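You operate a simulated robot arm through the tools that you are given. There is no shell and no other tool. Be economical: measure what you need, move in short steps, check, and stop when the job is done.

Carry out the task below with a simulated robot arm. There is one attempt and no reset: what you move stays moved.

TASK
Put the cream bearing block and the wooden block in the clear bag.
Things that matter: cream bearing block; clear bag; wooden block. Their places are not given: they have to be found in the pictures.

It is judged by the outcome, as a careful person would: the job done as asked, and still so three seconds after it is handed in. It fails if anything else is knocked over, pushed out of place, dropped, spilled or broken.

THE ROBOT
A 7-joint arm with a two-finger parallel gripper, fixed in place. Base frame: the origin is at the foot of the arm, x ahead of it, y to its left, z up; the work surface is at about z = 0.8. Lengths are in m, angles in rad, forces in N, time in s.
With the tool pointing down near the work surface it reaches from about 0.3 to 0.7 m from the base axis. Its first joint turns from -1.152 to 1.152 rad. Payload 1.57 kg.
Tool frame: the origin (TCP) lies between the finger pads and is the grasp point; the fingertips stand 0.03 m ahead of it; z points along the fingers, y is the line along which they close. The gripper opens to 0.11 m. The fingers are 0.024 m wide and 0.012 m thick; the gripper's body (0.048 by 0.112 m) begins 0.078 m behind the TCP.
Orientation is that of the tool frame in the base frame, as [roll, pitch, yaw] about the fixed x, y, z axes, in that order (R = Rz(yaw) Ry(pitch) Rx(roll)). With the fingers straight down and closing along the base's y, the tool's x points along the base's -x, its y along +y and its z along -z.

THE INTERFACE
- The arm moves only by the tool play_rows. Its argument "plan" is a list that holds one entry, the list of rows, each a list of 7 numbers: the shift along the tool's x, y, z in m, then the turn, a rotation vector about the tool's x, y, z in rad, then the gripper command, from -1 (fully open) to 1 (shut), values between in proportion. In form: [[[dx, dy, dz, rx, ry, rz, claw], ...]]. A call has 1 to 10 rows; each row shifts and turns the commanded pose from where the row before left it, along the tool's axes as they then stand. A row lasts 0.2 s, in which the tool goes at most 0.05 m and 0.15 rad; a call with a longer step from one row to the next is refused whole, and so is a gripper value outside its range. A pose out of reach is approached as far as the arm can. The call stops where the force on the tool passes 40 N (or 10 N more than at its start, if that is more) or the arm is blocked; 0.2 s more then pass. The fingers move at their own pace (about 0.108 m/s each) and stop on an object; they squeeze with about 43 N. The grip force told is the motor's: it shows also when the fingers shut on nothing. Time passes only in rows, and 0.2 s behind the last, so rows that do not move let the fingers close. It gives the time, the measured TCP pose, the force on the tool (base axes), the opening and the grip force at its end, in the units of the frame above (readings bear some noise).
- Cameras (640 x 400 px; columns grow to the right, rows downward): "scene" is fixed at [0.1668, -0.3943, 1.4044]; the picture's right is [0.76, -0.65, 0.00], its down [-0.37, -0.43, -0.82] and it looks along [0.54, 0.62, -0.57] (base axes); focal length 336 px, centre (320, 200). "wrist" rides on the gripper at [-0.036, 0, -0.08] in the tool frame; the picture's right is [0.00, -1.00, 0.00], its down [0.97, 0.00, -0.24] and it looks along [0.24, 0.00, 0.97] (tool axes); focal length 218 px, centre (320, 200).
- camera(camera): a new picture of that camera. No time passes.
- probe_pixels(camera, pixels): for up to 12 pixels [column, row] of the newest picture of that camera ("zoom" is the newest enlarged one), the place [x, y, z] in the base frame of the surface seen there, good to about 0.002 m. No time passes.
- enlarge(camera, box): a new picture of the part [left, top, right, bottom] of that camera's present view, enlarged. No time passes.
- sign_off(): hands the job in; it is judged then, once.

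Work in short steps. Measure before you move; look again where a grasp or a placing could have gone wrong, and mend it. You have 60 turns and 30 pictures in all, the two below and enlarged ones among them. Open the gripper and draw the arm clear of the work before you hand the job in, unless the task says otherwise; then end with one line.

The tools are called after "Call:" by a JSON object that holds its "method" and its "body". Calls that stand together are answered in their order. play_rows: Moves the arm, as the interface text tells. Its arguments: {"type":"object","properties":{"plan":{"type":"array","items":{"type":"array","items":{"type":"array","items":{"type":"number"}}}}},"required":["plan"]} The other tools are called the same way: camera (camera) takes a picture; probe_pixels (camera, pixels) gives the place of the surface under pixels of a picture; enlarge (camera, box) takes an enlarged picture of a part of a camera's view; sign_off () hands the job in.

At the start:

```text
time: 0.0
eef_pos: [0.4609, 0.1043, 1.1393]
ee_rot: [-3.141, 0.002, -3.141]
force: [-0.6, 0.6, -0.1]
gripper_width: 0.1101
gripper_force: 0.1
```

scene: 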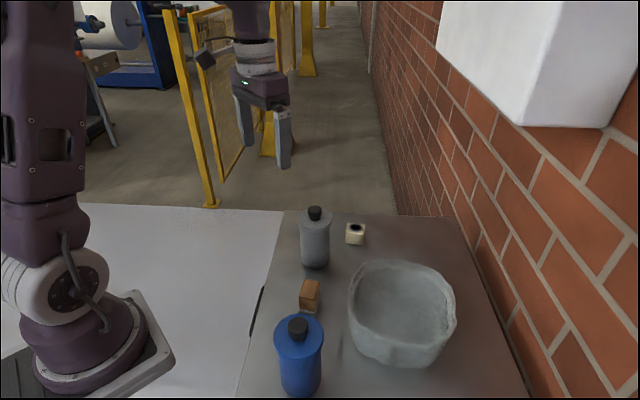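
wrist: 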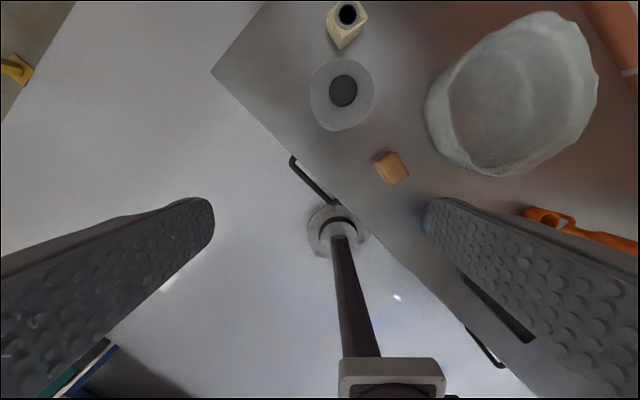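

The scene shows the cream block near (355,233), the wooden block near (310,294) and the bag near (400,310). I'll enlarge that area and probe it.

Call:
{"method": "enlarge", "body": {"camera": "scene", "box": [240, 190, 480, 390]}}

Call:
{"method": "probe_pixels", "body": {"camera": "scene", "pixels": [[310, 284], [306, 303], [316, 300], [355, 227], [350, 238], [360, 238], [315, 212], [298, 327], [400, 262], [350, 300], [453, 310], [400, 310]]}}

Call:
{"method": "probe_pixels", "body": {"camera": "wrist", "pixels": [[384, 160], [400, 172], [338, 35], [345, 12], [343, 90], [430, 110], [597, 70], [530, 15], [480, 172], [500, 100], [540, 90], [460, 120]]}}

```text
2.00 times, centred on (360, 290) of scene
```

zoom: 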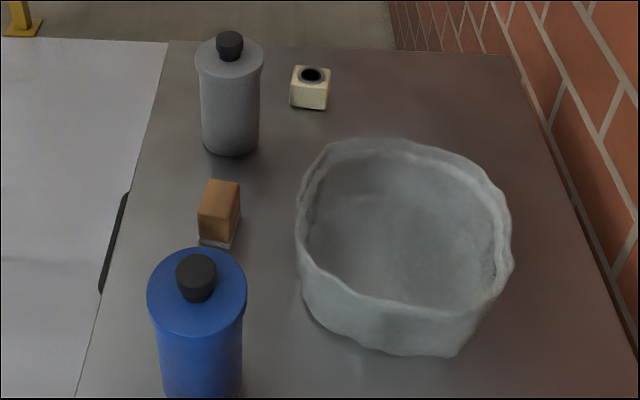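

```text
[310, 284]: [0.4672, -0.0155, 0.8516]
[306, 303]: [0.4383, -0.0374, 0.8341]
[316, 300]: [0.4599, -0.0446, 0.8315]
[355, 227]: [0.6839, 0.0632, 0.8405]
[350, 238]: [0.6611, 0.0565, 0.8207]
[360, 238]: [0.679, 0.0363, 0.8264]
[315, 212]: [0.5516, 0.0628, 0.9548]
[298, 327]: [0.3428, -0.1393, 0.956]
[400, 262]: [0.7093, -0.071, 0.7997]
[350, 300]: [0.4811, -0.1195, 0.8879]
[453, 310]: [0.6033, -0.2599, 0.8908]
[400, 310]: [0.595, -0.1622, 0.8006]
```

```text
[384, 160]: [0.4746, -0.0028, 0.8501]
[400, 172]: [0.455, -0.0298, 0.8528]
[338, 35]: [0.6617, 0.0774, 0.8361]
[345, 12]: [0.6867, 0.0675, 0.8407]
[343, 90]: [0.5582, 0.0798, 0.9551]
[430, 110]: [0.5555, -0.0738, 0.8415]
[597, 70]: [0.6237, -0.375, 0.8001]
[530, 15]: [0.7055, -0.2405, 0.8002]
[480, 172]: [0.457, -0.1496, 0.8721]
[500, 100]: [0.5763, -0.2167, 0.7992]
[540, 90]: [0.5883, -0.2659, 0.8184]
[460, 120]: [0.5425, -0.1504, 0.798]
```

The wooden block is near (0.46,-0.02) with its top at about 0.852. The cream block is near (0.675,0.06) with its top at about 0.84. I'll enlarge the wrist view to get their corners and orientations.

Call:
{"method": "enlarge", "body": {"camera": "wrist", "box": [300, 0, 460, 100]}}

Call:
{"method": "enlarge", "body": {"camera": "wrist", "box": [350, 140, 430, 190]}}

```text
4.00 times, centred on (380, 50) of wrist
```

zoom: 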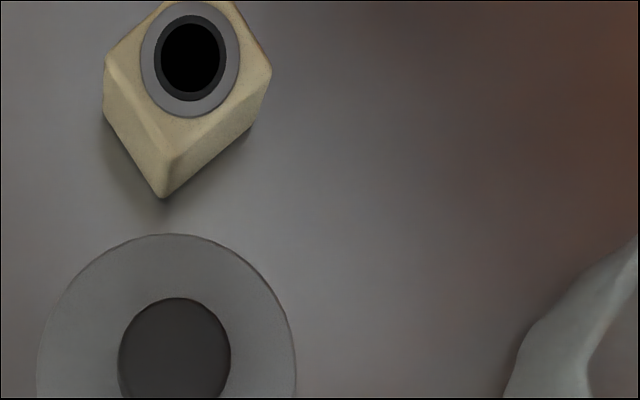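

```text
8.00 times, centred on (390, 165) of wrist
```

zoom: 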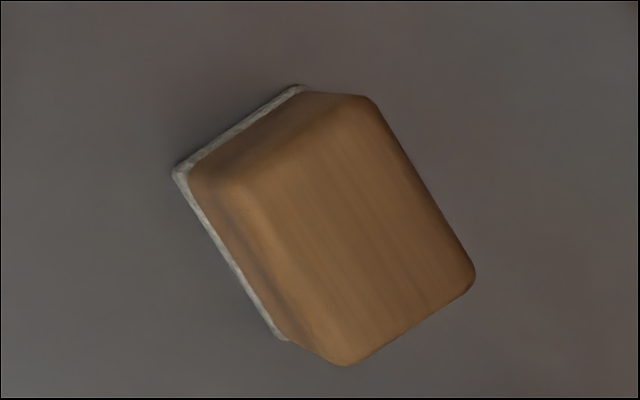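

I'll probe the top corners of the wooden block in this zoom.

Call:
{"method": "probe_pixels", "body": {"camera": "zoom", "pixels": [[260, 195], [362, 110], [462, 272], [345, 350], [355, 230], [300, 275], [415, 190], [180, 172], [282, 336]]}}

Call:
{"method": "probe_pixels", "body": {"camera": "wrist", "pixels": [[330, 18], [343, 37], [365, 17], [341, 48], [327, 28], [355, 3]]}}

```text
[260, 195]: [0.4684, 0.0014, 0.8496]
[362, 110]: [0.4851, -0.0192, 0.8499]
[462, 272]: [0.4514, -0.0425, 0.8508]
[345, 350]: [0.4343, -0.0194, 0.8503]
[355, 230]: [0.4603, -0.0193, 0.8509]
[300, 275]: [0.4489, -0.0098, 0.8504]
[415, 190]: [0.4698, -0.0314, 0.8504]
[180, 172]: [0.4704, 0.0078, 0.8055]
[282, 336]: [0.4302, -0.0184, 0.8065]
```

```text
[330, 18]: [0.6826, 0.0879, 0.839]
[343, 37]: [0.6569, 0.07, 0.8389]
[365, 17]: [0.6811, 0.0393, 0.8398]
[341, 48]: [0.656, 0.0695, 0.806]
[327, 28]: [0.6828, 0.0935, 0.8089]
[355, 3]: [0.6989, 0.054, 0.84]
```

The wooden block's top is centred at (0.460,-0.020), with its short side (about 0.03 m) along roughly -55°. I'll move above it, turn the tool by +35° and partly open the gripper.

Call:
{"method": "play_rows", "body": {"plan": [[[0, -0.042, 0.02, 0, 0, 0, -0.27], [0, -0.042, 0.02, 0, 0, 0, -0.27], [0.001, -0.04, 0.02, 0, 0, 0, -0.27], [0, 0, 0.04, 0, 0, 0, -0.27], [0, 0, 0.04, 0, 0, 0, -0.27], [0, 0, 0, 0, 0, -0.122, -0.27], [0, 0, 0, 0, 0, -0.122, -0.27], [0, 0, 0, 0, 0, -0.122, -0.27], [0, 0, 0, 0, 0, -0.122, -0.27], [0, 0, 0, 0, 0, -0.122, -0.27]]]}}

Call:
{"method": "camera", "body": {"camera": "wrist"}}

Call:
{"method": "probe_pixels", "body": {"camera": "scene", "pixels": [[375, 262], [425, 268], [447, 290], [454, 320], [430, 343], [390, 340], [358, 325], [350, 285], [378, 300], [430, 310], [400, 285]]}}

```text
time: 2.2
eef_pos: [0.4601, -0.02, 0.9996]
ee_rot: [3.141, 0.0, -2.529]
force: [0.9, -0.2, 0.3]
gripper_width: 0.0699
gripper_force: 0.0
```

```text
24 pictures are left
```

wrist: 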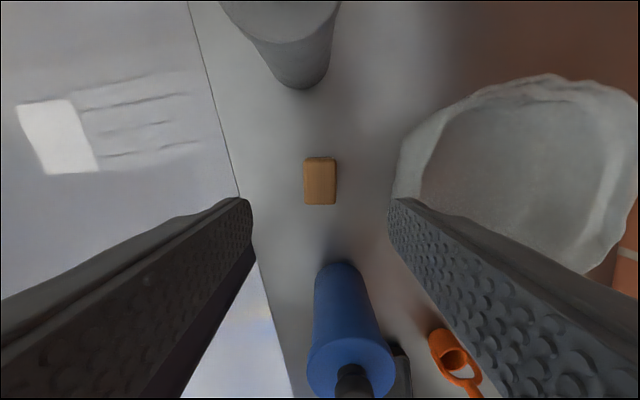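

```text
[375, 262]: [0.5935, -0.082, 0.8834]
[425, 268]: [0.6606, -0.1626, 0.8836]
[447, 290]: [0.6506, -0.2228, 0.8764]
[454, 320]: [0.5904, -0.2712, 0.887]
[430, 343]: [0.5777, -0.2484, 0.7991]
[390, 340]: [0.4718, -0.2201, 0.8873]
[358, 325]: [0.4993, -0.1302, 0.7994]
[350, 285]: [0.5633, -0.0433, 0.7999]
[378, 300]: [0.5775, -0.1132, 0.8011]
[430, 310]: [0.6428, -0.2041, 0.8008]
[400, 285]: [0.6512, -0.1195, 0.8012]
```

The block is centred between the fingers at (320,180) and square to them. I'll go straight down to z≈0.838.

Call:
{"method": "play_rows", "body": {"plan": [[[0, 0, 0.04, 0, 0, 0, -0.27], [0, 0, 0.04, 0, 0, 0, -0.27], [0, 0, 0.04, 0, 0, 0, -0.27], [0, 0, 0.03, 0, 0, 0, -0.27], [0, 0, 0.012, 0, 0, 0, -0.27], [0, 0, 0, 0, 0, 0, 1], [0, 0, 0, 0, 0, 0, 1], [0, 0, 0, 0, 0, 0, 1], [0, 0, 0, 0, 0, 0, 1]]]}}

```text
time: 4.2
eef_pos: [0.4621, -0.0203, 0.8362]
ee_rot: [3.141, 0.001, -2.532]
force: [-0.3, 0.4, -1.1]
gripper_width: 0.0353
gripper_force: 42.5
```

It's gripped, with the opening at 0.035. I'll lift it and carry it over the bag centre, then look.

Call:
{"method": "play_rows", "body": {"plan": [[[0, 0, -0.03, 0, 0, 0, 1], [0, 0, -0.04, 0, 0, 0, 1], [0, 0, -0.04, 0, 0, 0, 1], [0, 0, -0.04, 0, 0, 0, 1], [0, -0.037, 0, 0, 0, 0, 1], [0, -0.038, 0, 0, 0, 0, 1], [0.003, -0.038, 0, 0, 0, 0, 1], [0, -0.037, 0, 0, 0, 0, 1], [0, -0.037, 0, 0, 0, 0, 1]]]}}

Call:
{"method": "camera", "body": {"camera": "wrist"}}

Call:
{"method": "camera", "body": {"camera": "scene"}}

```text
time: 6.2
eef_pos: [0.5648, -0.1785, 0.9866]
ee_rot: [-3.141, 0.001, -2.531]
force: [0.4, 0.5, -0.2]
gripper_width: 0.0
gripper_force: 21.4
```

```text
23 pictures are left
```

wrist: 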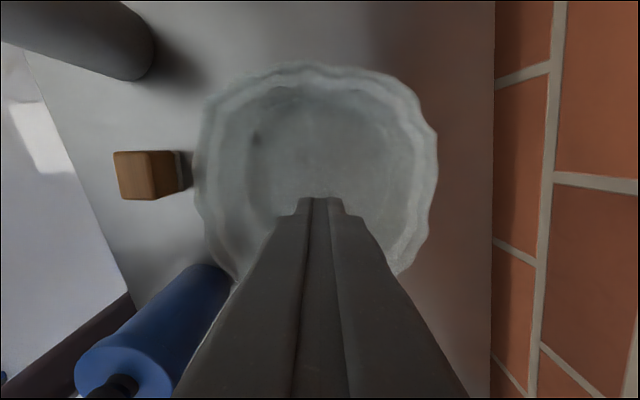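

```text
22 pictures are left
```

scene: 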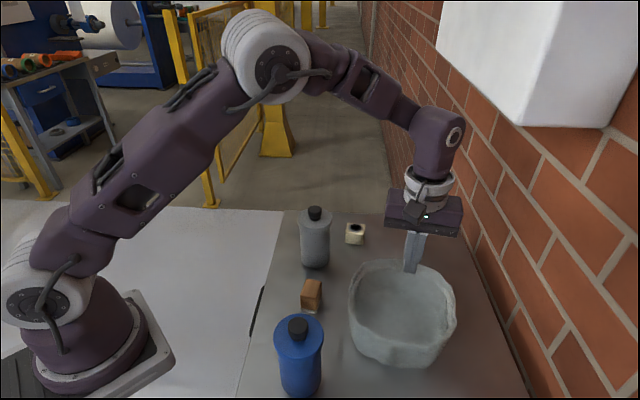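

The fingers shut on nothing, so the block slipped out during the lift. It still stands near (312,294). I'll measure it again, along with the bag's interior.

Call:
{"method": "enlarge", "body": {"camera": "scene", "box": [280, 265, 344, 305]}}

Call:
{"method": "probe_pixels", "body": {"camera": "wrist", "pixels": [[116, 155], [150, 152], [155, 197], [120, 197], [135, 175], [178, 170], [250, 170], [390, 170], [320, 100], [205, 170], [435, 160], [325, 70]]}}

```text
10.00 times, centred on (312, 285) of scene
```

zoom: 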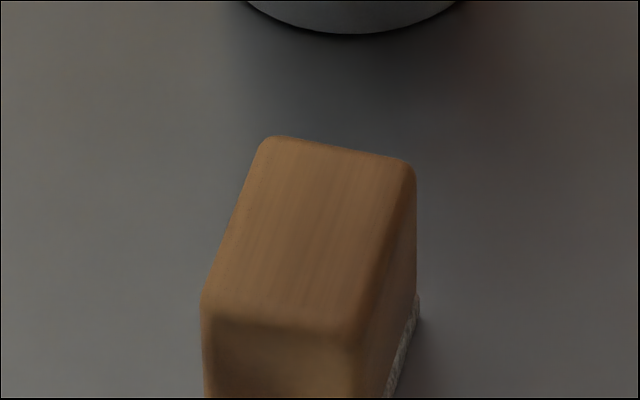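

```text
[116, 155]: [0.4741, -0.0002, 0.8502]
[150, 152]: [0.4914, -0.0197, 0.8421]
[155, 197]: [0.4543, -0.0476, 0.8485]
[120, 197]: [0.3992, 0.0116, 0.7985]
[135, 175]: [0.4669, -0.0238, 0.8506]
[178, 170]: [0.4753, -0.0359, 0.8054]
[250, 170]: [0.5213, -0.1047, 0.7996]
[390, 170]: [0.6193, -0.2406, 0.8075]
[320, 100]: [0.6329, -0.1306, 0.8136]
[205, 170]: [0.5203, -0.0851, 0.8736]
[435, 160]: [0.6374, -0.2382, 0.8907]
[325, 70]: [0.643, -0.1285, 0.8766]
```

The block is upright, centred near (0.464,-0.023). I'll go back and grip a little deeper, then lift slowly.

Call:
{"method": "play_rows", "body": {"plan": [[[-0.0067, 0.037, 0, 0, 0, 0, -0.27], [0, 0.037, 0, 0, 0, 0, -0.27], [0, 0.037, 0, 0, 0, 0, -0.27], [0, 0.037, 0, 0, 0, 0, -0.27], [0, 0.0373, 0, 0, 0, 0, -0.27], [0, 0, 0, 0, 0, 0, -0.27]]]}}

Call:
{"method": "enlarge", "body": {"camera": "wrist", "box": [240, 130, 400, 230]}}

```text
time: 7.6
eef_pos: [0.4656, -0.0188, 0.9874]
ee_rot: [3.141, 0.001, -2.534]
force: [-0.5, 0.4, 0.3]
gripper_width: 0.0702
gripper_force: 0.0
```

```text
4.00 times, centred on (320, 180) of wrist
```

zoom: 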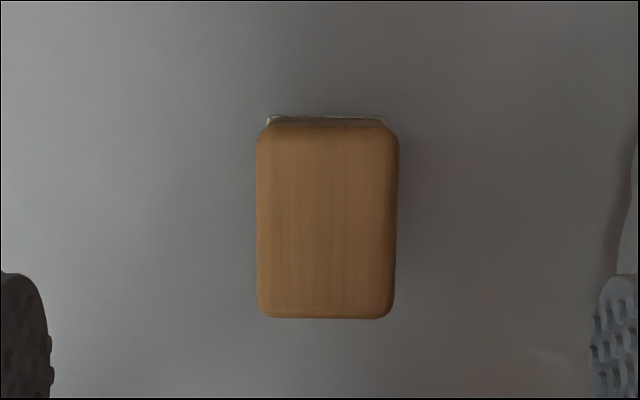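

Call:
{"method": "probe_pixels", "body": {"camera": "zoom", "pixels": [[327, 220], [270, 140], [385, 140], [270, 305], [385, 305], [327, 118]]}}

```text
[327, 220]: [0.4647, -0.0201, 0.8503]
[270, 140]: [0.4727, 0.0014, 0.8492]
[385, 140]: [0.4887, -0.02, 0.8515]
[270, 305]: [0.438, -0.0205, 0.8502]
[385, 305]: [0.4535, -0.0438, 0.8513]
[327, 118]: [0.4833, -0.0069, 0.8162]
```

Alignment is good, so I'll descend to z≈0.833, shut the gripper for longer, and lift by 5 mm rows.

Call:
{"method": "play_rows", "body": {"plan": [[[0.003, 0, 0.04, 0, 0, 0, -0.27], [0, 0, 0.04, 0, 0, 0, -0.27], [0, 0, 0.04, 0, 0, 0, -0.27], [0, 0, 0.025, 0, 0, 0, -0.27], [0, 0, 0.0095, 0, 0, 0, -0.27], [0, 0, 0, 0, 0, 0, -0.27], [0, 0, 0, 0, 0, 0, 1], [0, 0, 0, 0, 0, 0, 1], [0, 0, 0, 0, 0, 0, 1], [0, 0, 0, 0, 0, 0, 1]]]}}

Call:
{"method": "play_rows", "body": {"plan": [[[0, 0, -0.003, 0, 0, 0, 1], [0, 0, -0.004, 0, 0, 0, 1], [0, 0, -0.004, 0, 0, 0, 1], [0, 0, -0.004, 0, 0, 0, 1]]]}}

Call:
{"method": "camera", "body": {"camera": "wrist"}}

```text
time: 9.8
eef_pos: [0.4645, -0.02, 0.8332]
ee_rot: [-3.141, 0.0, -2.532]
force: [0.2, -0.7, -0.8]
gripper_width: 0.0352
gripper_force: 42.1
```

```text
time: 10.8
eef_pos: [0.4624, -0.0218, 0.8478]
ee_rot: [3.141, 0.001, -2.533]
force: [-0.5, 0.4, -1.0]
gripper_width: 0.0355
gripper_force: 42.4
```

```text
19 pictures are left
```

wrist: 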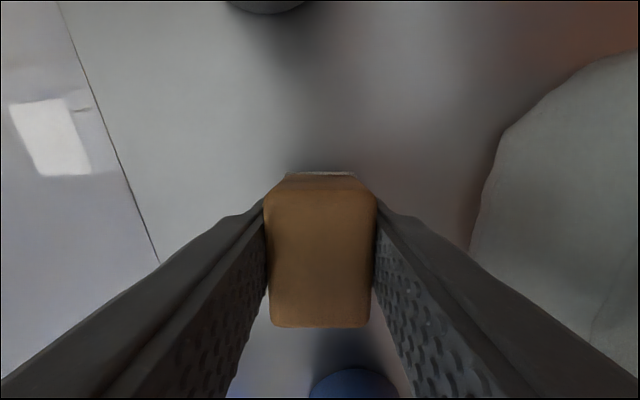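

Call:
{"method": "probe_pixels", "body": {"camera": "wrist", "pixels": [[320, 240], [320, 310], [320, 200], [320, 174]]}}

```text
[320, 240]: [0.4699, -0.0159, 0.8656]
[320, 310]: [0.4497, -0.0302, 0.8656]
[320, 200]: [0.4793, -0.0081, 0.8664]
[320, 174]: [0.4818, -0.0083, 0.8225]
```

It's lifted: the top is at 0.866, so no slip. I'll keep lifting gently.

Call:
{"method": "play_rows", "body": {"plan": [[[0, 0, -0.006, 0, 0, 0, 1], [0, 0, -0.01, 0, 0, 0, 1], [0, 0, -0.012, 0, 0, 0, 1], [0, 0, -0.014, 0, 0, 0, 1], [0, 0, -0.014, 0, 0, 0, 1], [0, 0, -0.014, 0, 0, 0, 1], [0, 0, -0.012, 0, 0, 0, 1], [0, 0, -0.01, 0, 0, 0, 1], [0, 0, -0.006, 0, 0, 0, 1]]]}}

Call:
{"method": "camera", "body": {"camera": "wrist"}}

Call:
{"method": "probe_pixels", "body": {"camera": "wrist", "pixels": [[320, 240], [320, 310], [320, 200]]}}

```text
time: 12.8
eef_pos: [0.4628, -0.0206, 0.9461]
ee_rot: [-3.141, 0.001, -2.535]
force: [-0.2, -0.3, 0.4]
gripper_width: 0.0355
gripper_force: 42.7
```

```text
18 pictures are left
```

wrist: 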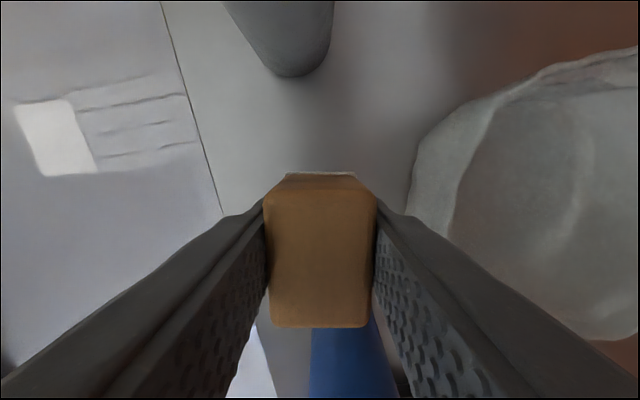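

```text
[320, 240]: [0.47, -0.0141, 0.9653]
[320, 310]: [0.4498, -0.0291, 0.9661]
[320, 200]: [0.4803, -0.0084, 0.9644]
```

It's still firm, with the opening at 0.0355 and the top at 0.965. I'll raise it a bit more and carry it gently to the near side of the bag.

Call:
{"method": "play_rows", "body": {"plan": [[[0, 0, -0.01, 0, 0, 0, 1], [0, 0, -0.014, 0, 0, 0, 1], [0, -0.01, -0.01, 0, 0, 0, 1], [0, -0.02, 0, 0, 0, 0, 1], [0.003, -0.025, 0, 0, 0, 0, 1], [0.005, -0.027, 0, 0, 0, 0, 1], [0.006, -0.028, 0, 0, 0, 0, 1], [0.006, -0.027, 0, 0, 0, 0, 1], [0.005, -0.025, 0, 0, 0, 0, 1], [0.004, -0.023, 0, 0, 0, 0, 1]]]}}

Call:
{"method": "camera", "body": {"camera": "wrist"}}

```text
time: 15.0
eef_pos: [0.5436, -0.1878, 0.9795]
ee_rot: [3.141, 0.0, -2.53]
force: [-0.1, 0.0, -0.1]
gripper_width: 0.0353
gripper_force: 42.1
```

```text
17 pictures are left
```

wrist: 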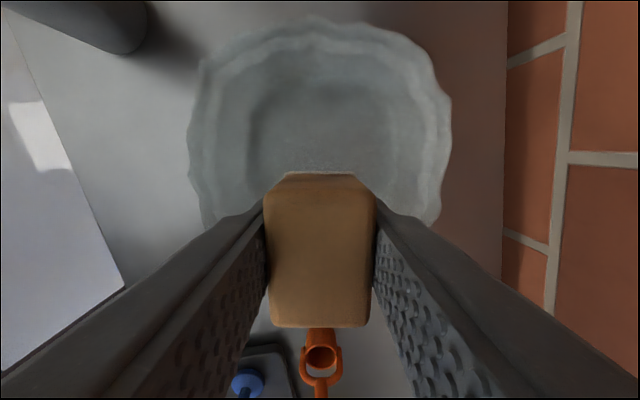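

Call:
{"method": "probe_pixels", "body": {"camera": "wrist", "pixels": [[250, 140], [262, 140], [395, 140], [410, 140], [325, 85], [325, 75], [325, 45], [325, 22], [270, 180], [395, 190], [192, 160], [448, 130]]}}

Call:
{"method": "camera", "body": {"camera": "scene"}}

```text
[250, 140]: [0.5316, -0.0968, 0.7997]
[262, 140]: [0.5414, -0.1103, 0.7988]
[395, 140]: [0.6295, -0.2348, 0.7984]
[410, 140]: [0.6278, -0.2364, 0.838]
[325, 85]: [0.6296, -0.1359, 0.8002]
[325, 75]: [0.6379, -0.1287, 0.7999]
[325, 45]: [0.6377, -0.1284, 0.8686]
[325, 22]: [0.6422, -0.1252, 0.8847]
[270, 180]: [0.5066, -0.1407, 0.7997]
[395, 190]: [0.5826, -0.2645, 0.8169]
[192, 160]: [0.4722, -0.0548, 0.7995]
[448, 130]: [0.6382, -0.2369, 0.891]
```

```text
16 pictures are left
```

scene: 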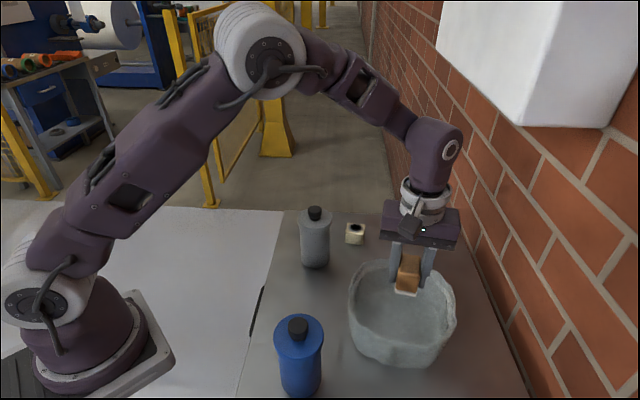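

The block hangs over the bag, whose inner floor is about 0.155 m across with near-vertical walls. I'll shift 8 mm inward and lower it to the floor.

Call:
{"method": "play_rows", "body": {"plan": [[[-0.008, -0.005, 0.01, 0, 0, 0, 1], [0, 0, 0.02, 0, 0, 0, 1], [0, 0, 0.025, 0, 0, 0, 1], [0, 0, 0.025, 0, 0, 0, 1], [0, 0, 0.025, 0, 0, 0, 1], [0, 0, 0.02, 0, 0, 0, 1], [0, 0, 0.012, 0, 0, 0, 1], [0, 0, 0.006, 0, 0, 0, 1], [0, 0, 0, 0, 0, 0, 1]]]}}

```text
time: 17.0
eef_pos: [0.555, -0.1872, 0.8382]
ee_rot: [-3.14, 0.0, -2.533]
force: [-2.6, 3.4, 12.7]
gripper_width: 0.0351
gripper_force: 42.6
```

There is contact with the bag floor (12.7 N up). I'll release and rise.

Call:
{"method": "play_rows", "body": {"plan": [[[0, 0, -0.001, 0, 0, 0, -0.09], [0, 0, 0, 0, 0, 0, -0.09], [0, 0, 0, 0, 0, 0, -0.09], [0, 0, -0.02, 0, 0, 0, -0.09], [0, 0, -0.04, 0, 0, 0, -0.09], [0, 0, -0.045, 0, 0, 0, -0.09], [0, 0, -0.045, 0, 0, 0, -0.09], [0, 0, -0.045, 0, 0, 0, -0.09]]]}}

Call:
{"method": "camera", "body": {"camera": "wrist"}}

Call:
{"method": "camera", "body": {"camera": "scene"}}

```text
time: 18.8
eef_pos: [0.555, -0.1875, 1.0325]
ee_rot: [-3.14, 0.002, -2.534]
force: [0.2, 0.2, 0.2]
gripper_width: 0.0597
gripper_force: 0.1
```

```text
15 pictures are left
```

wrist: 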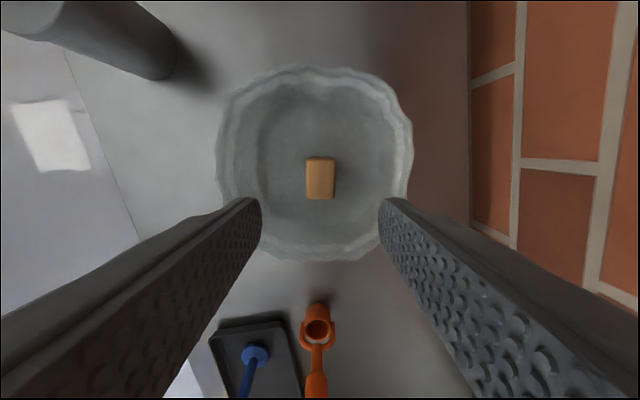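

```text
14 pictures are left
```

scene: 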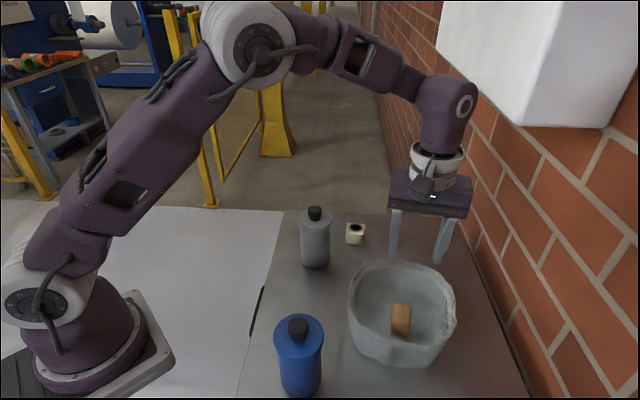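

The wooden block stands in the bag. I'll probe the free floor for the second placing, and the cream block again.

Call:
{"method": "probe_pixels", "body": {"camera": "wrist", "pixels": [[320, 158], [320, 178], [290, 130], [320, 100], [320, 115], [275, 170], [370, 170], [320, 235], [310, 200]]}}

Call:
{"method": "enlarge", "body": {"camera": "scene", "box": [323, 213, 387, 253]}}

Call:
{"method": "probe_pixels", "body": {"camera": "zoom", "pixels": [[240, 110], [320, 60], [410, 110], [400, 180], [250, 200], [230, 160], [380, 250], [320, 150]]}}

```text
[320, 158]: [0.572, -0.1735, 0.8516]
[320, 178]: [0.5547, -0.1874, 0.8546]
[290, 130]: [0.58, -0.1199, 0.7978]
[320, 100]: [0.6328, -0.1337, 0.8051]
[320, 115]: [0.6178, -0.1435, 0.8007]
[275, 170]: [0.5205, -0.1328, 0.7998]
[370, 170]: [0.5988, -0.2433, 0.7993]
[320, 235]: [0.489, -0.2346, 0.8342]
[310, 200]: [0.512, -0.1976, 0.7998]
```

```text
10.00 times, centred on (355, 233) of scene
```

zoom: 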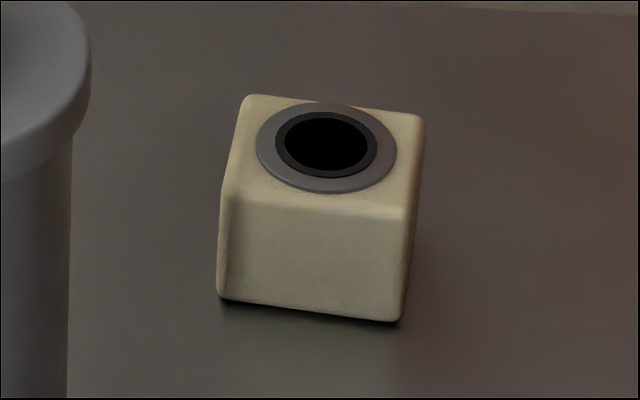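

```text
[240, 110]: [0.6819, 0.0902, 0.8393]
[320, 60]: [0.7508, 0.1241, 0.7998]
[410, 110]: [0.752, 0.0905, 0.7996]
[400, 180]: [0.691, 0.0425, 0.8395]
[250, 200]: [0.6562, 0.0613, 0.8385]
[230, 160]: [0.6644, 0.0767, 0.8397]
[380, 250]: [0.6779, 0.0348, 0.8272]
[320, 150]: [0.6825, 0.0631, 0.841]
```

I'll move above the cream block at (0.679,0.064), staying high, and look with the wrist camera.

Call:
{"method": "play_rows", "body": {"plan": [[[-0.041, 0.0225, 0, 0, 0, 0, -0.27], [-0.041, 0.0225, 0, 0, 0, 0, -0.27], [-0.041, 0.0225, 0, 0, 0, 0, -0.27], [-0.041, 0.0225, 0, 0, 0, 0, -0.27], [-0.041, 0.0225, 0, 0, 0, 0, -0.27], [-0.041, 0.0225, 0, 0, 0, 0, -0.27], [0, 0, 0, 0, 0, 0, -0.27]]]}}

Call:
{"method": "enlarge", "body": {"camera": "wrist", "box": [160, 100, 480, 300]}}

```text
time: 20.4
eef_pos: [0.6756, 0.0616, 1.0329]
ee_rot: [-3.141, -0.002, -2.533]
force: [0.1, -0.3, 0.4]
gripper_width: 0.0698
gripper_force: 0.1
```

```text
2.00 times, centred on (320, 200) of wrist
```

zoom: 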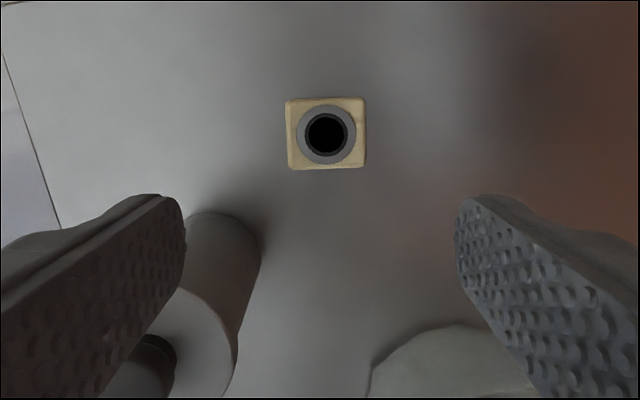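

Call:
{"method": "probe_pixels", "body": {"camera": "zoom", "pixels": [[290, 104], [360, 101], [293, 165], [362, 163], [325, 106], [230, 220], [258, 250], [190, 330]]}}

```text
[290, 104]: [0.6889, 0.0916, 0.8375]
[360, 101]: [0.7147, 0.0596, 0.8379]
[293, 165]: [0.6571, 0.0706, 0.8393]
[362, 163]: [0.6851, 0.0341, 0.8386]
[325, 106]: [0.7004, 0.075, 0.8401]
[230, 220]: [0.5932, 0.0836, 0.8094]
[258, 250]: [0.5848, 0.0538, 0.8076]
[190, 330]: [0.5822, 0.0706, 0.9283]
```

The cream block is centred at (0.686,0.064), about 0.0435 m wide along the closing axis and turned about 3° more. I'll align and descend in stages.

Call:
{"method": "play_rows", "body": {"plan": [[[-0.0102, -0.0042, 0, 0, 0, 0, -0.27], [0, 0, 0, 0, 0, -0.05, -0.27], [0, 0, 0.04, 0, 0, 0, -0.27], [0, 0, 0.04, 0, 0, 0, -0.27], [0, 0, 0.03, 0, 0, 0, -0.27], [0, 0, 0, 0, 0, 0, -0.27]]]}}

Call:
{"method": "enlarge", "body": {"camera": "wrist", "box": [160, 100, 480, 300]}}

```text
time: 21.8
eef_pos: [0.6784, 0.0631, 0.9233]
ee_rot: [-3.141, 0.0, -2.482]
force: [0.9, 0.1, 0.4]
gripper_width: 0.07
gripper_force: 0.1
out of reach, approached as far as the arm can: row 1
```

```text
2.00 times, centred on (320, 200) of wrist
```

zoom: 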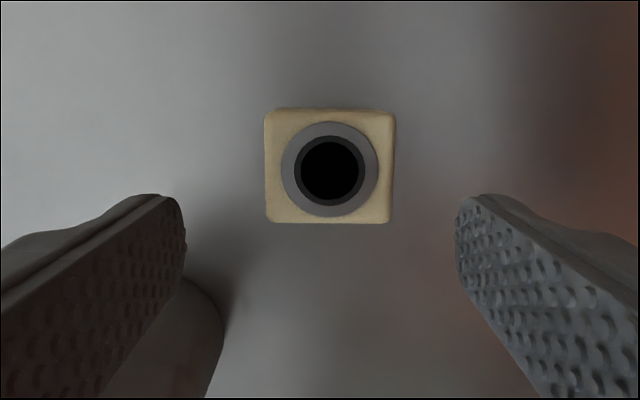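

Call:
{"method": "probe_pixels", "body": {"camera": "zoom", "pixels": [[270, 118], [390, 118], [273, 216], [386, 216]]}}

Call:
{"method": "play_rows", "body": {"plan": [[[-0.007, -0.004, 0.01, 0, 0, 0, -0.27], [0, 0, 0, 0, 0, 0, -0.27]]]}}

```text
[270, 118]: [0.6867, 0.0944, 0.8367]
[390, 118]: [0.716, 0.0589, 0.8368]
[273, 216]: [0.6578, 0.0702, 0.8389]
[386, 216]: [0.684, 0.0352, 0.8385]
```

```text
time: 22.4
eef_pos: [0.6861, 0.0626, 0.9145]
ee_rot: [-3.141, 0.0, -2.482]
force: [-0.1, 0.2, 0.4]
gripper_width: 0.07
gripper_force: 0.0
```

Centred at (0.686,0.063), so I'll descend to 0.834 and grip.

Call:
{"method": "play_rows", "body": {"plan": [[[0, 0, 0.03, 0, 0, 0, -0.27], [0, 0, 0.03, 0, 0, 0, -0.27], [0, 0, 0.015, 0, 0, 0, -0.27], [0, 0, 0.0055, 0, 0, 0, -0.27], [0, 0, 0, 0, 0, 0, -0.27], [0, 0, 0, 0, 0, 0, 1], [0, 0, 0, 0, 0, 0, 1], [0, 0, 0, 0, 0, 0, 1], [0, 0, 0, 0, 0, 0, 1]]]}}

Call:
{"method": "play_rows", "body": {"plan": [[[0, 0, -0.003, 0, 0, 0, 1], [0, 0, -0.004, 0, 0, 0, 1], [0, 0, -0.006, 0, 0, 0, 1], [0, 0, -0.008, 0, 0, 0, 1], [0, 0, -0.008, 0, 0, 0, 1], [0, 0, -0.006, 0, 0, 0, 1]]]}}

Call:
{"method": "camera", "body": {"camera": "wrist"}}

Call:
{"method": "probe_pixels", "body": {"camera": "wrist", "pixels": [[290, 205], [350, 205], [320, 210], [290, 290], [320, 270]]}}

```text
time: 24.4
eef_pos: [0.6851, 0.0638, 0.8322]
ee_rot: [-3.141, 0.0, -2.483]
force: [0.9, -1.3, 0.6]
gripper_width: 0.0499
gripper_force: 43.4
```

```text
time: 25.8
eef_pos: [0.686, 0.0652, 0.8674]
ee_rot: [-3.142, 0.0, -2.482]
force: [1.1, -0.5, -4.3]
gripper_width: 0.0498
gripper_force: 42.4
```

```text
10 pictures are left
```

wrist: 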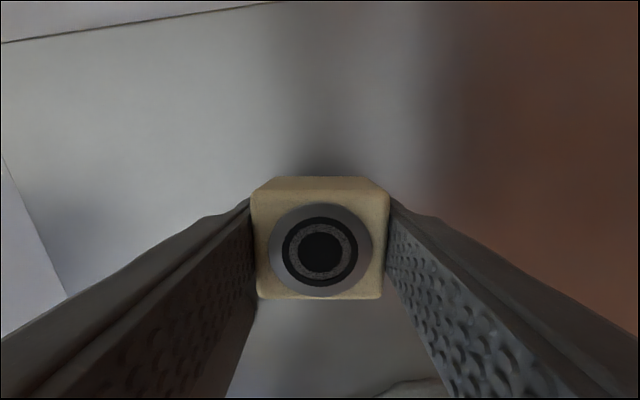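

```text
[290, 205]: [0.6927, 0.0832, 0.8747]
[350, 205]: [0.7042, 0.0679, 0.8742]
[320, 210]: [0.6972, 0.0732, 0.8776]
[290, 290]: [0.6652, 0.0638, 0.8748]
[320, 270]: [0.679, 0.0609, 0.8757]
```

Held firmly: opening 0.050, and the top rose 35 mm. I'll lift gently above the rim.

Call:
{"method": "play_rows", "body": {"plan": [[[0, 0, -0.006, 0, 0, 0, 1], [0, 0, -0.012, 0, 0, 0, 1], [0, 0, -0.016, 0, 0, 0, 1], [0.003, 0, -0.018, 0, 0, 0, 1], [0.006, -0.003, -0.018, 0, 0, 0, 1], [0.01, -0.006, -0.016, 0, 0, 0, 1], [0.014, -0.009, -0.012, 0, 0, 0, 1], [0.018, -0.012, -0.008, 0, 0, 0, 1], [0.02, -0.013, 0, 0, 0, 0, 1], [0.02, -0.013, 0, 0, 0, 0, 1]]]}}

```text
time: 28.0
eef_pos: [0.6472, -0.0355, 0.973]
ee_rot: [-3.141, 0.0, -2.48]
force: [0.0, -0.3, -3.5]
gripper_width: 0.0501
gripper_force: 43.0
```

Call:
{"method": "play_rows", "body": {"plan": [[[0.02, -0.0134, 0, 0, 0, 0, 1], [0.02, -0.0134, 0, 0, 0, 0, 1], [0.02, -0.0134, 0, 0, 0, 0, 1], [0.017, -0.011, 0, 0, 0, 0, 1], [0.013, -0.009, 0, 0, 0, 0, 1], [0.01, -0.0068, 0, 0, 0, 0, 1], [0, 0, 0, 0, 0, 0, 1]]]}}

Call:
{"method": "camera", "body": {"camera": "wrist"}}

Call:
{"method": "enlarge", "body": {"camera": "scene", "box": [320, 200, 480, 380]}}

```text
time: 29.6
eef_pos: [0.6092, -0.1516, 0.9731]
ee_rot: [-3.141, 0.0, -2.481]
force: [-0.3, -0.3, -4.4]
gripper_width: 0.0501
gripper_force: 43.4
```

```text
9 pictures are left
```

wrist: 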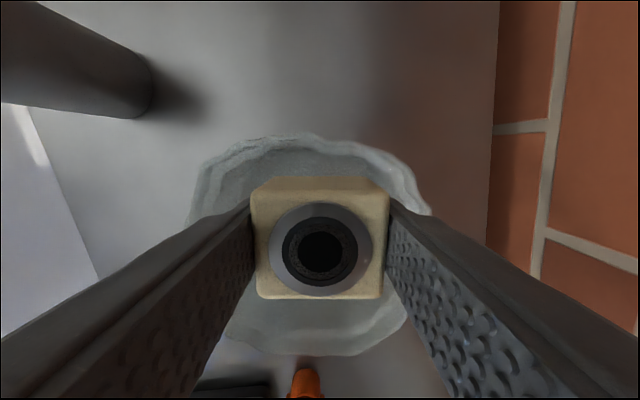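

```text
2.22 times, centred on (400, 290) of scene
```

zoom: 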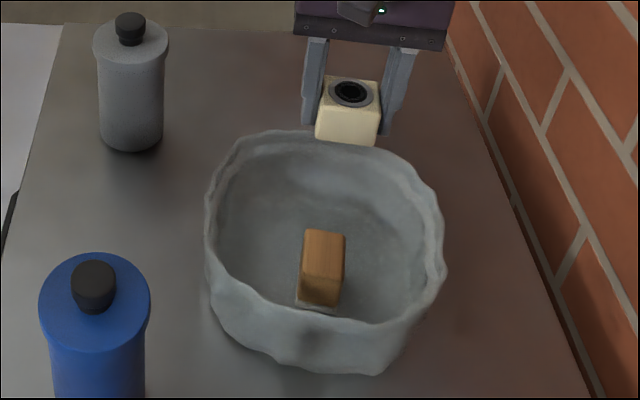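

The cream block is clear over the free part of the bag floor, with margins of about 15–20 mm to the far wall and the wooden block. I'll lower it.

Call:
{"method": "play_rows", "body": {"plan": [[[0, 0, 0.01, 0, 0, 0, 1], [0, 0, 0.02, 0, 0, 0, 1], [0, 0, 0.025, 0, 0, 0, 1], [0, 0, 0.025, 0, 0, 0, 1], [0, 0, 0.022, 0, 0, 0, 1], [0, 0, 0.016, 0, 0, 0, 1], [0, 0, 0.01, 0, 0, 0, 1], [0, 0, 0.007, 0, 0, 0, 1], [0, 0, 0, 0, 0, 0, 1]]]}}

```text
time: 31.6
eef_pos: [0.6105, -0.1493, 0.8383]
ee_rot: [3.141, 0.001, -2.483]
force: [-0.1, -0.5, -4.6]
gripper_width: 0.0495
gripper_force: 42.8
```

There's no floor contact yet, so I'll lower a few millimetres more.

Call:
{"method": "play_rows", "body": {"plan": [[[0, 0, 0.002, 0, 0, 0, 1], [0, 0, 0.002, 0, 0, 0, 1], [0, 0, 0, 0, 0, 0, 1]]]}}

```text
time: 32.4
eef_pos: [0.6102, -0.1503, 0.8354]
ee_rot: [-3.14, 0.0, -2.48]
force: [-7.1, 3.7, 28.0]
gripper_width: 0.0497
gripper_force: 42.8
```

It's now resting on the floor. I'll release with a slight relief and rise straight up.

Call:
{"method": "play_rows", "body": {"plan": [[[0, 0, -0.001, 0, 0, 0, -0.25], [0, 0, 0, 0, 0, 0, -0.25], [0, 0, 0, 0, 0, 0, -0.25], [0, 0, -0.02, 0, 0, 0, -0.25], [0, 0, -0.04, 0, 0, 0, -0.25], [0, 0, -0.045, 0, 0, 0, -0.25], [0, 0, -0.045, 0, 0, 0, -0.25], [0.03, 0, -0.03, 0, 0, 0, -0.25], [0.03, 0, -0.03, 0, 0, 0, -0.25]]]}}

Call:
{"method": "camera", "body": {"camera": "wrist"}}

Call:
{"method": "camera", "body": {"camera": "scene"}}

```text
time: 34.4
eef_pos: [0.5621, -0.1858, 1.0474]
ee_rot: [3.141, 0.0, -2.481]
force: [0.1, -0.2, -0.7]
gripper_width: 0.0687
gripper_force: 0.0
```

```text
7 pictures are left
```

wrist: 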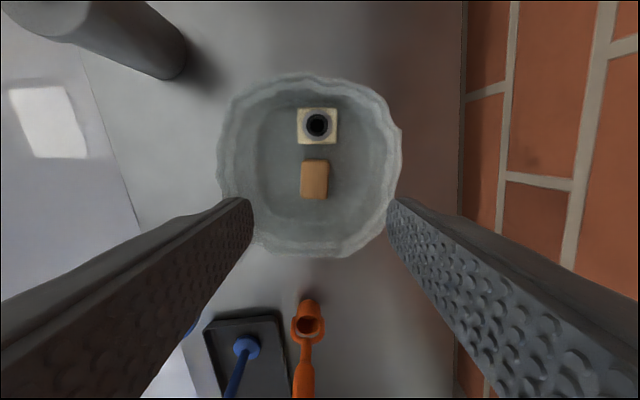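

```text
6 pictures are left
```

scene: 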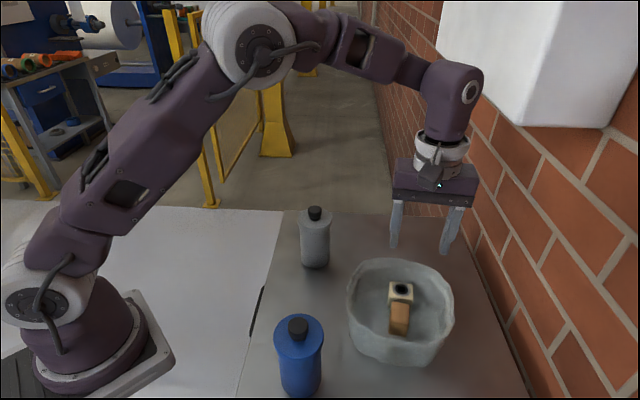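

Both blocks stand in the bag and the bottles are unmoved. I'll draw the arm up and away with the gripper open.

Call:
{"method": "play_rows", "body": {"plan": [[[0, 0, -0.03, 0, 0, 0, -1], [0, 0.02, -0.03, 0, 0, 0, -1], [0, 0.04, -0.02, 0, 0, 0, -1], [0, 0.04, 0, 0, 0, 0, -1], [0, 0.04, 0, 0, 0, 0, -1], [0, 0.04, 0, 0, 0, 0, -1], [0, 0.04, 0, 0, 0, 0, -1], [0, 0.03, 0, 0, 0, 0, -1], [0, 0, 0, 0, 0, 0, -1]]]}}

Call:
{"method": "camera", "body": {"camera": "scene"}}

```text
time: 36.4
eef_pos: [0.41, 0.0105, 1.1287]
ee_rot: [3.141, -0.001, -2.482]
force: [0.8, -0.5, 0.0]
gripper_width: 0.11
gripper_force: 0.0
```

```text
5 pictures are left
```

scene: 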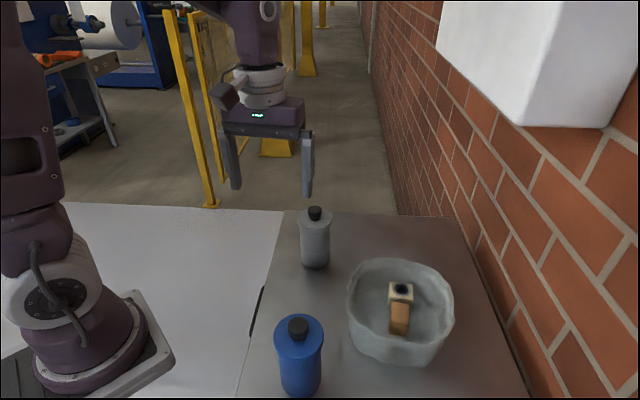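

The arm is clear, both blocks are in the bag and everything else is in place.

Call:
{"method": "sign_off", "body": {}}

```text
The job is handed in.
```

The cream bearing block and the wooden block are both standing in the clear bag. The wooden block slipped out of the gripper on the first lift, stayed upright, and was picked up again; in the last picture the bottles and bag are where they were.
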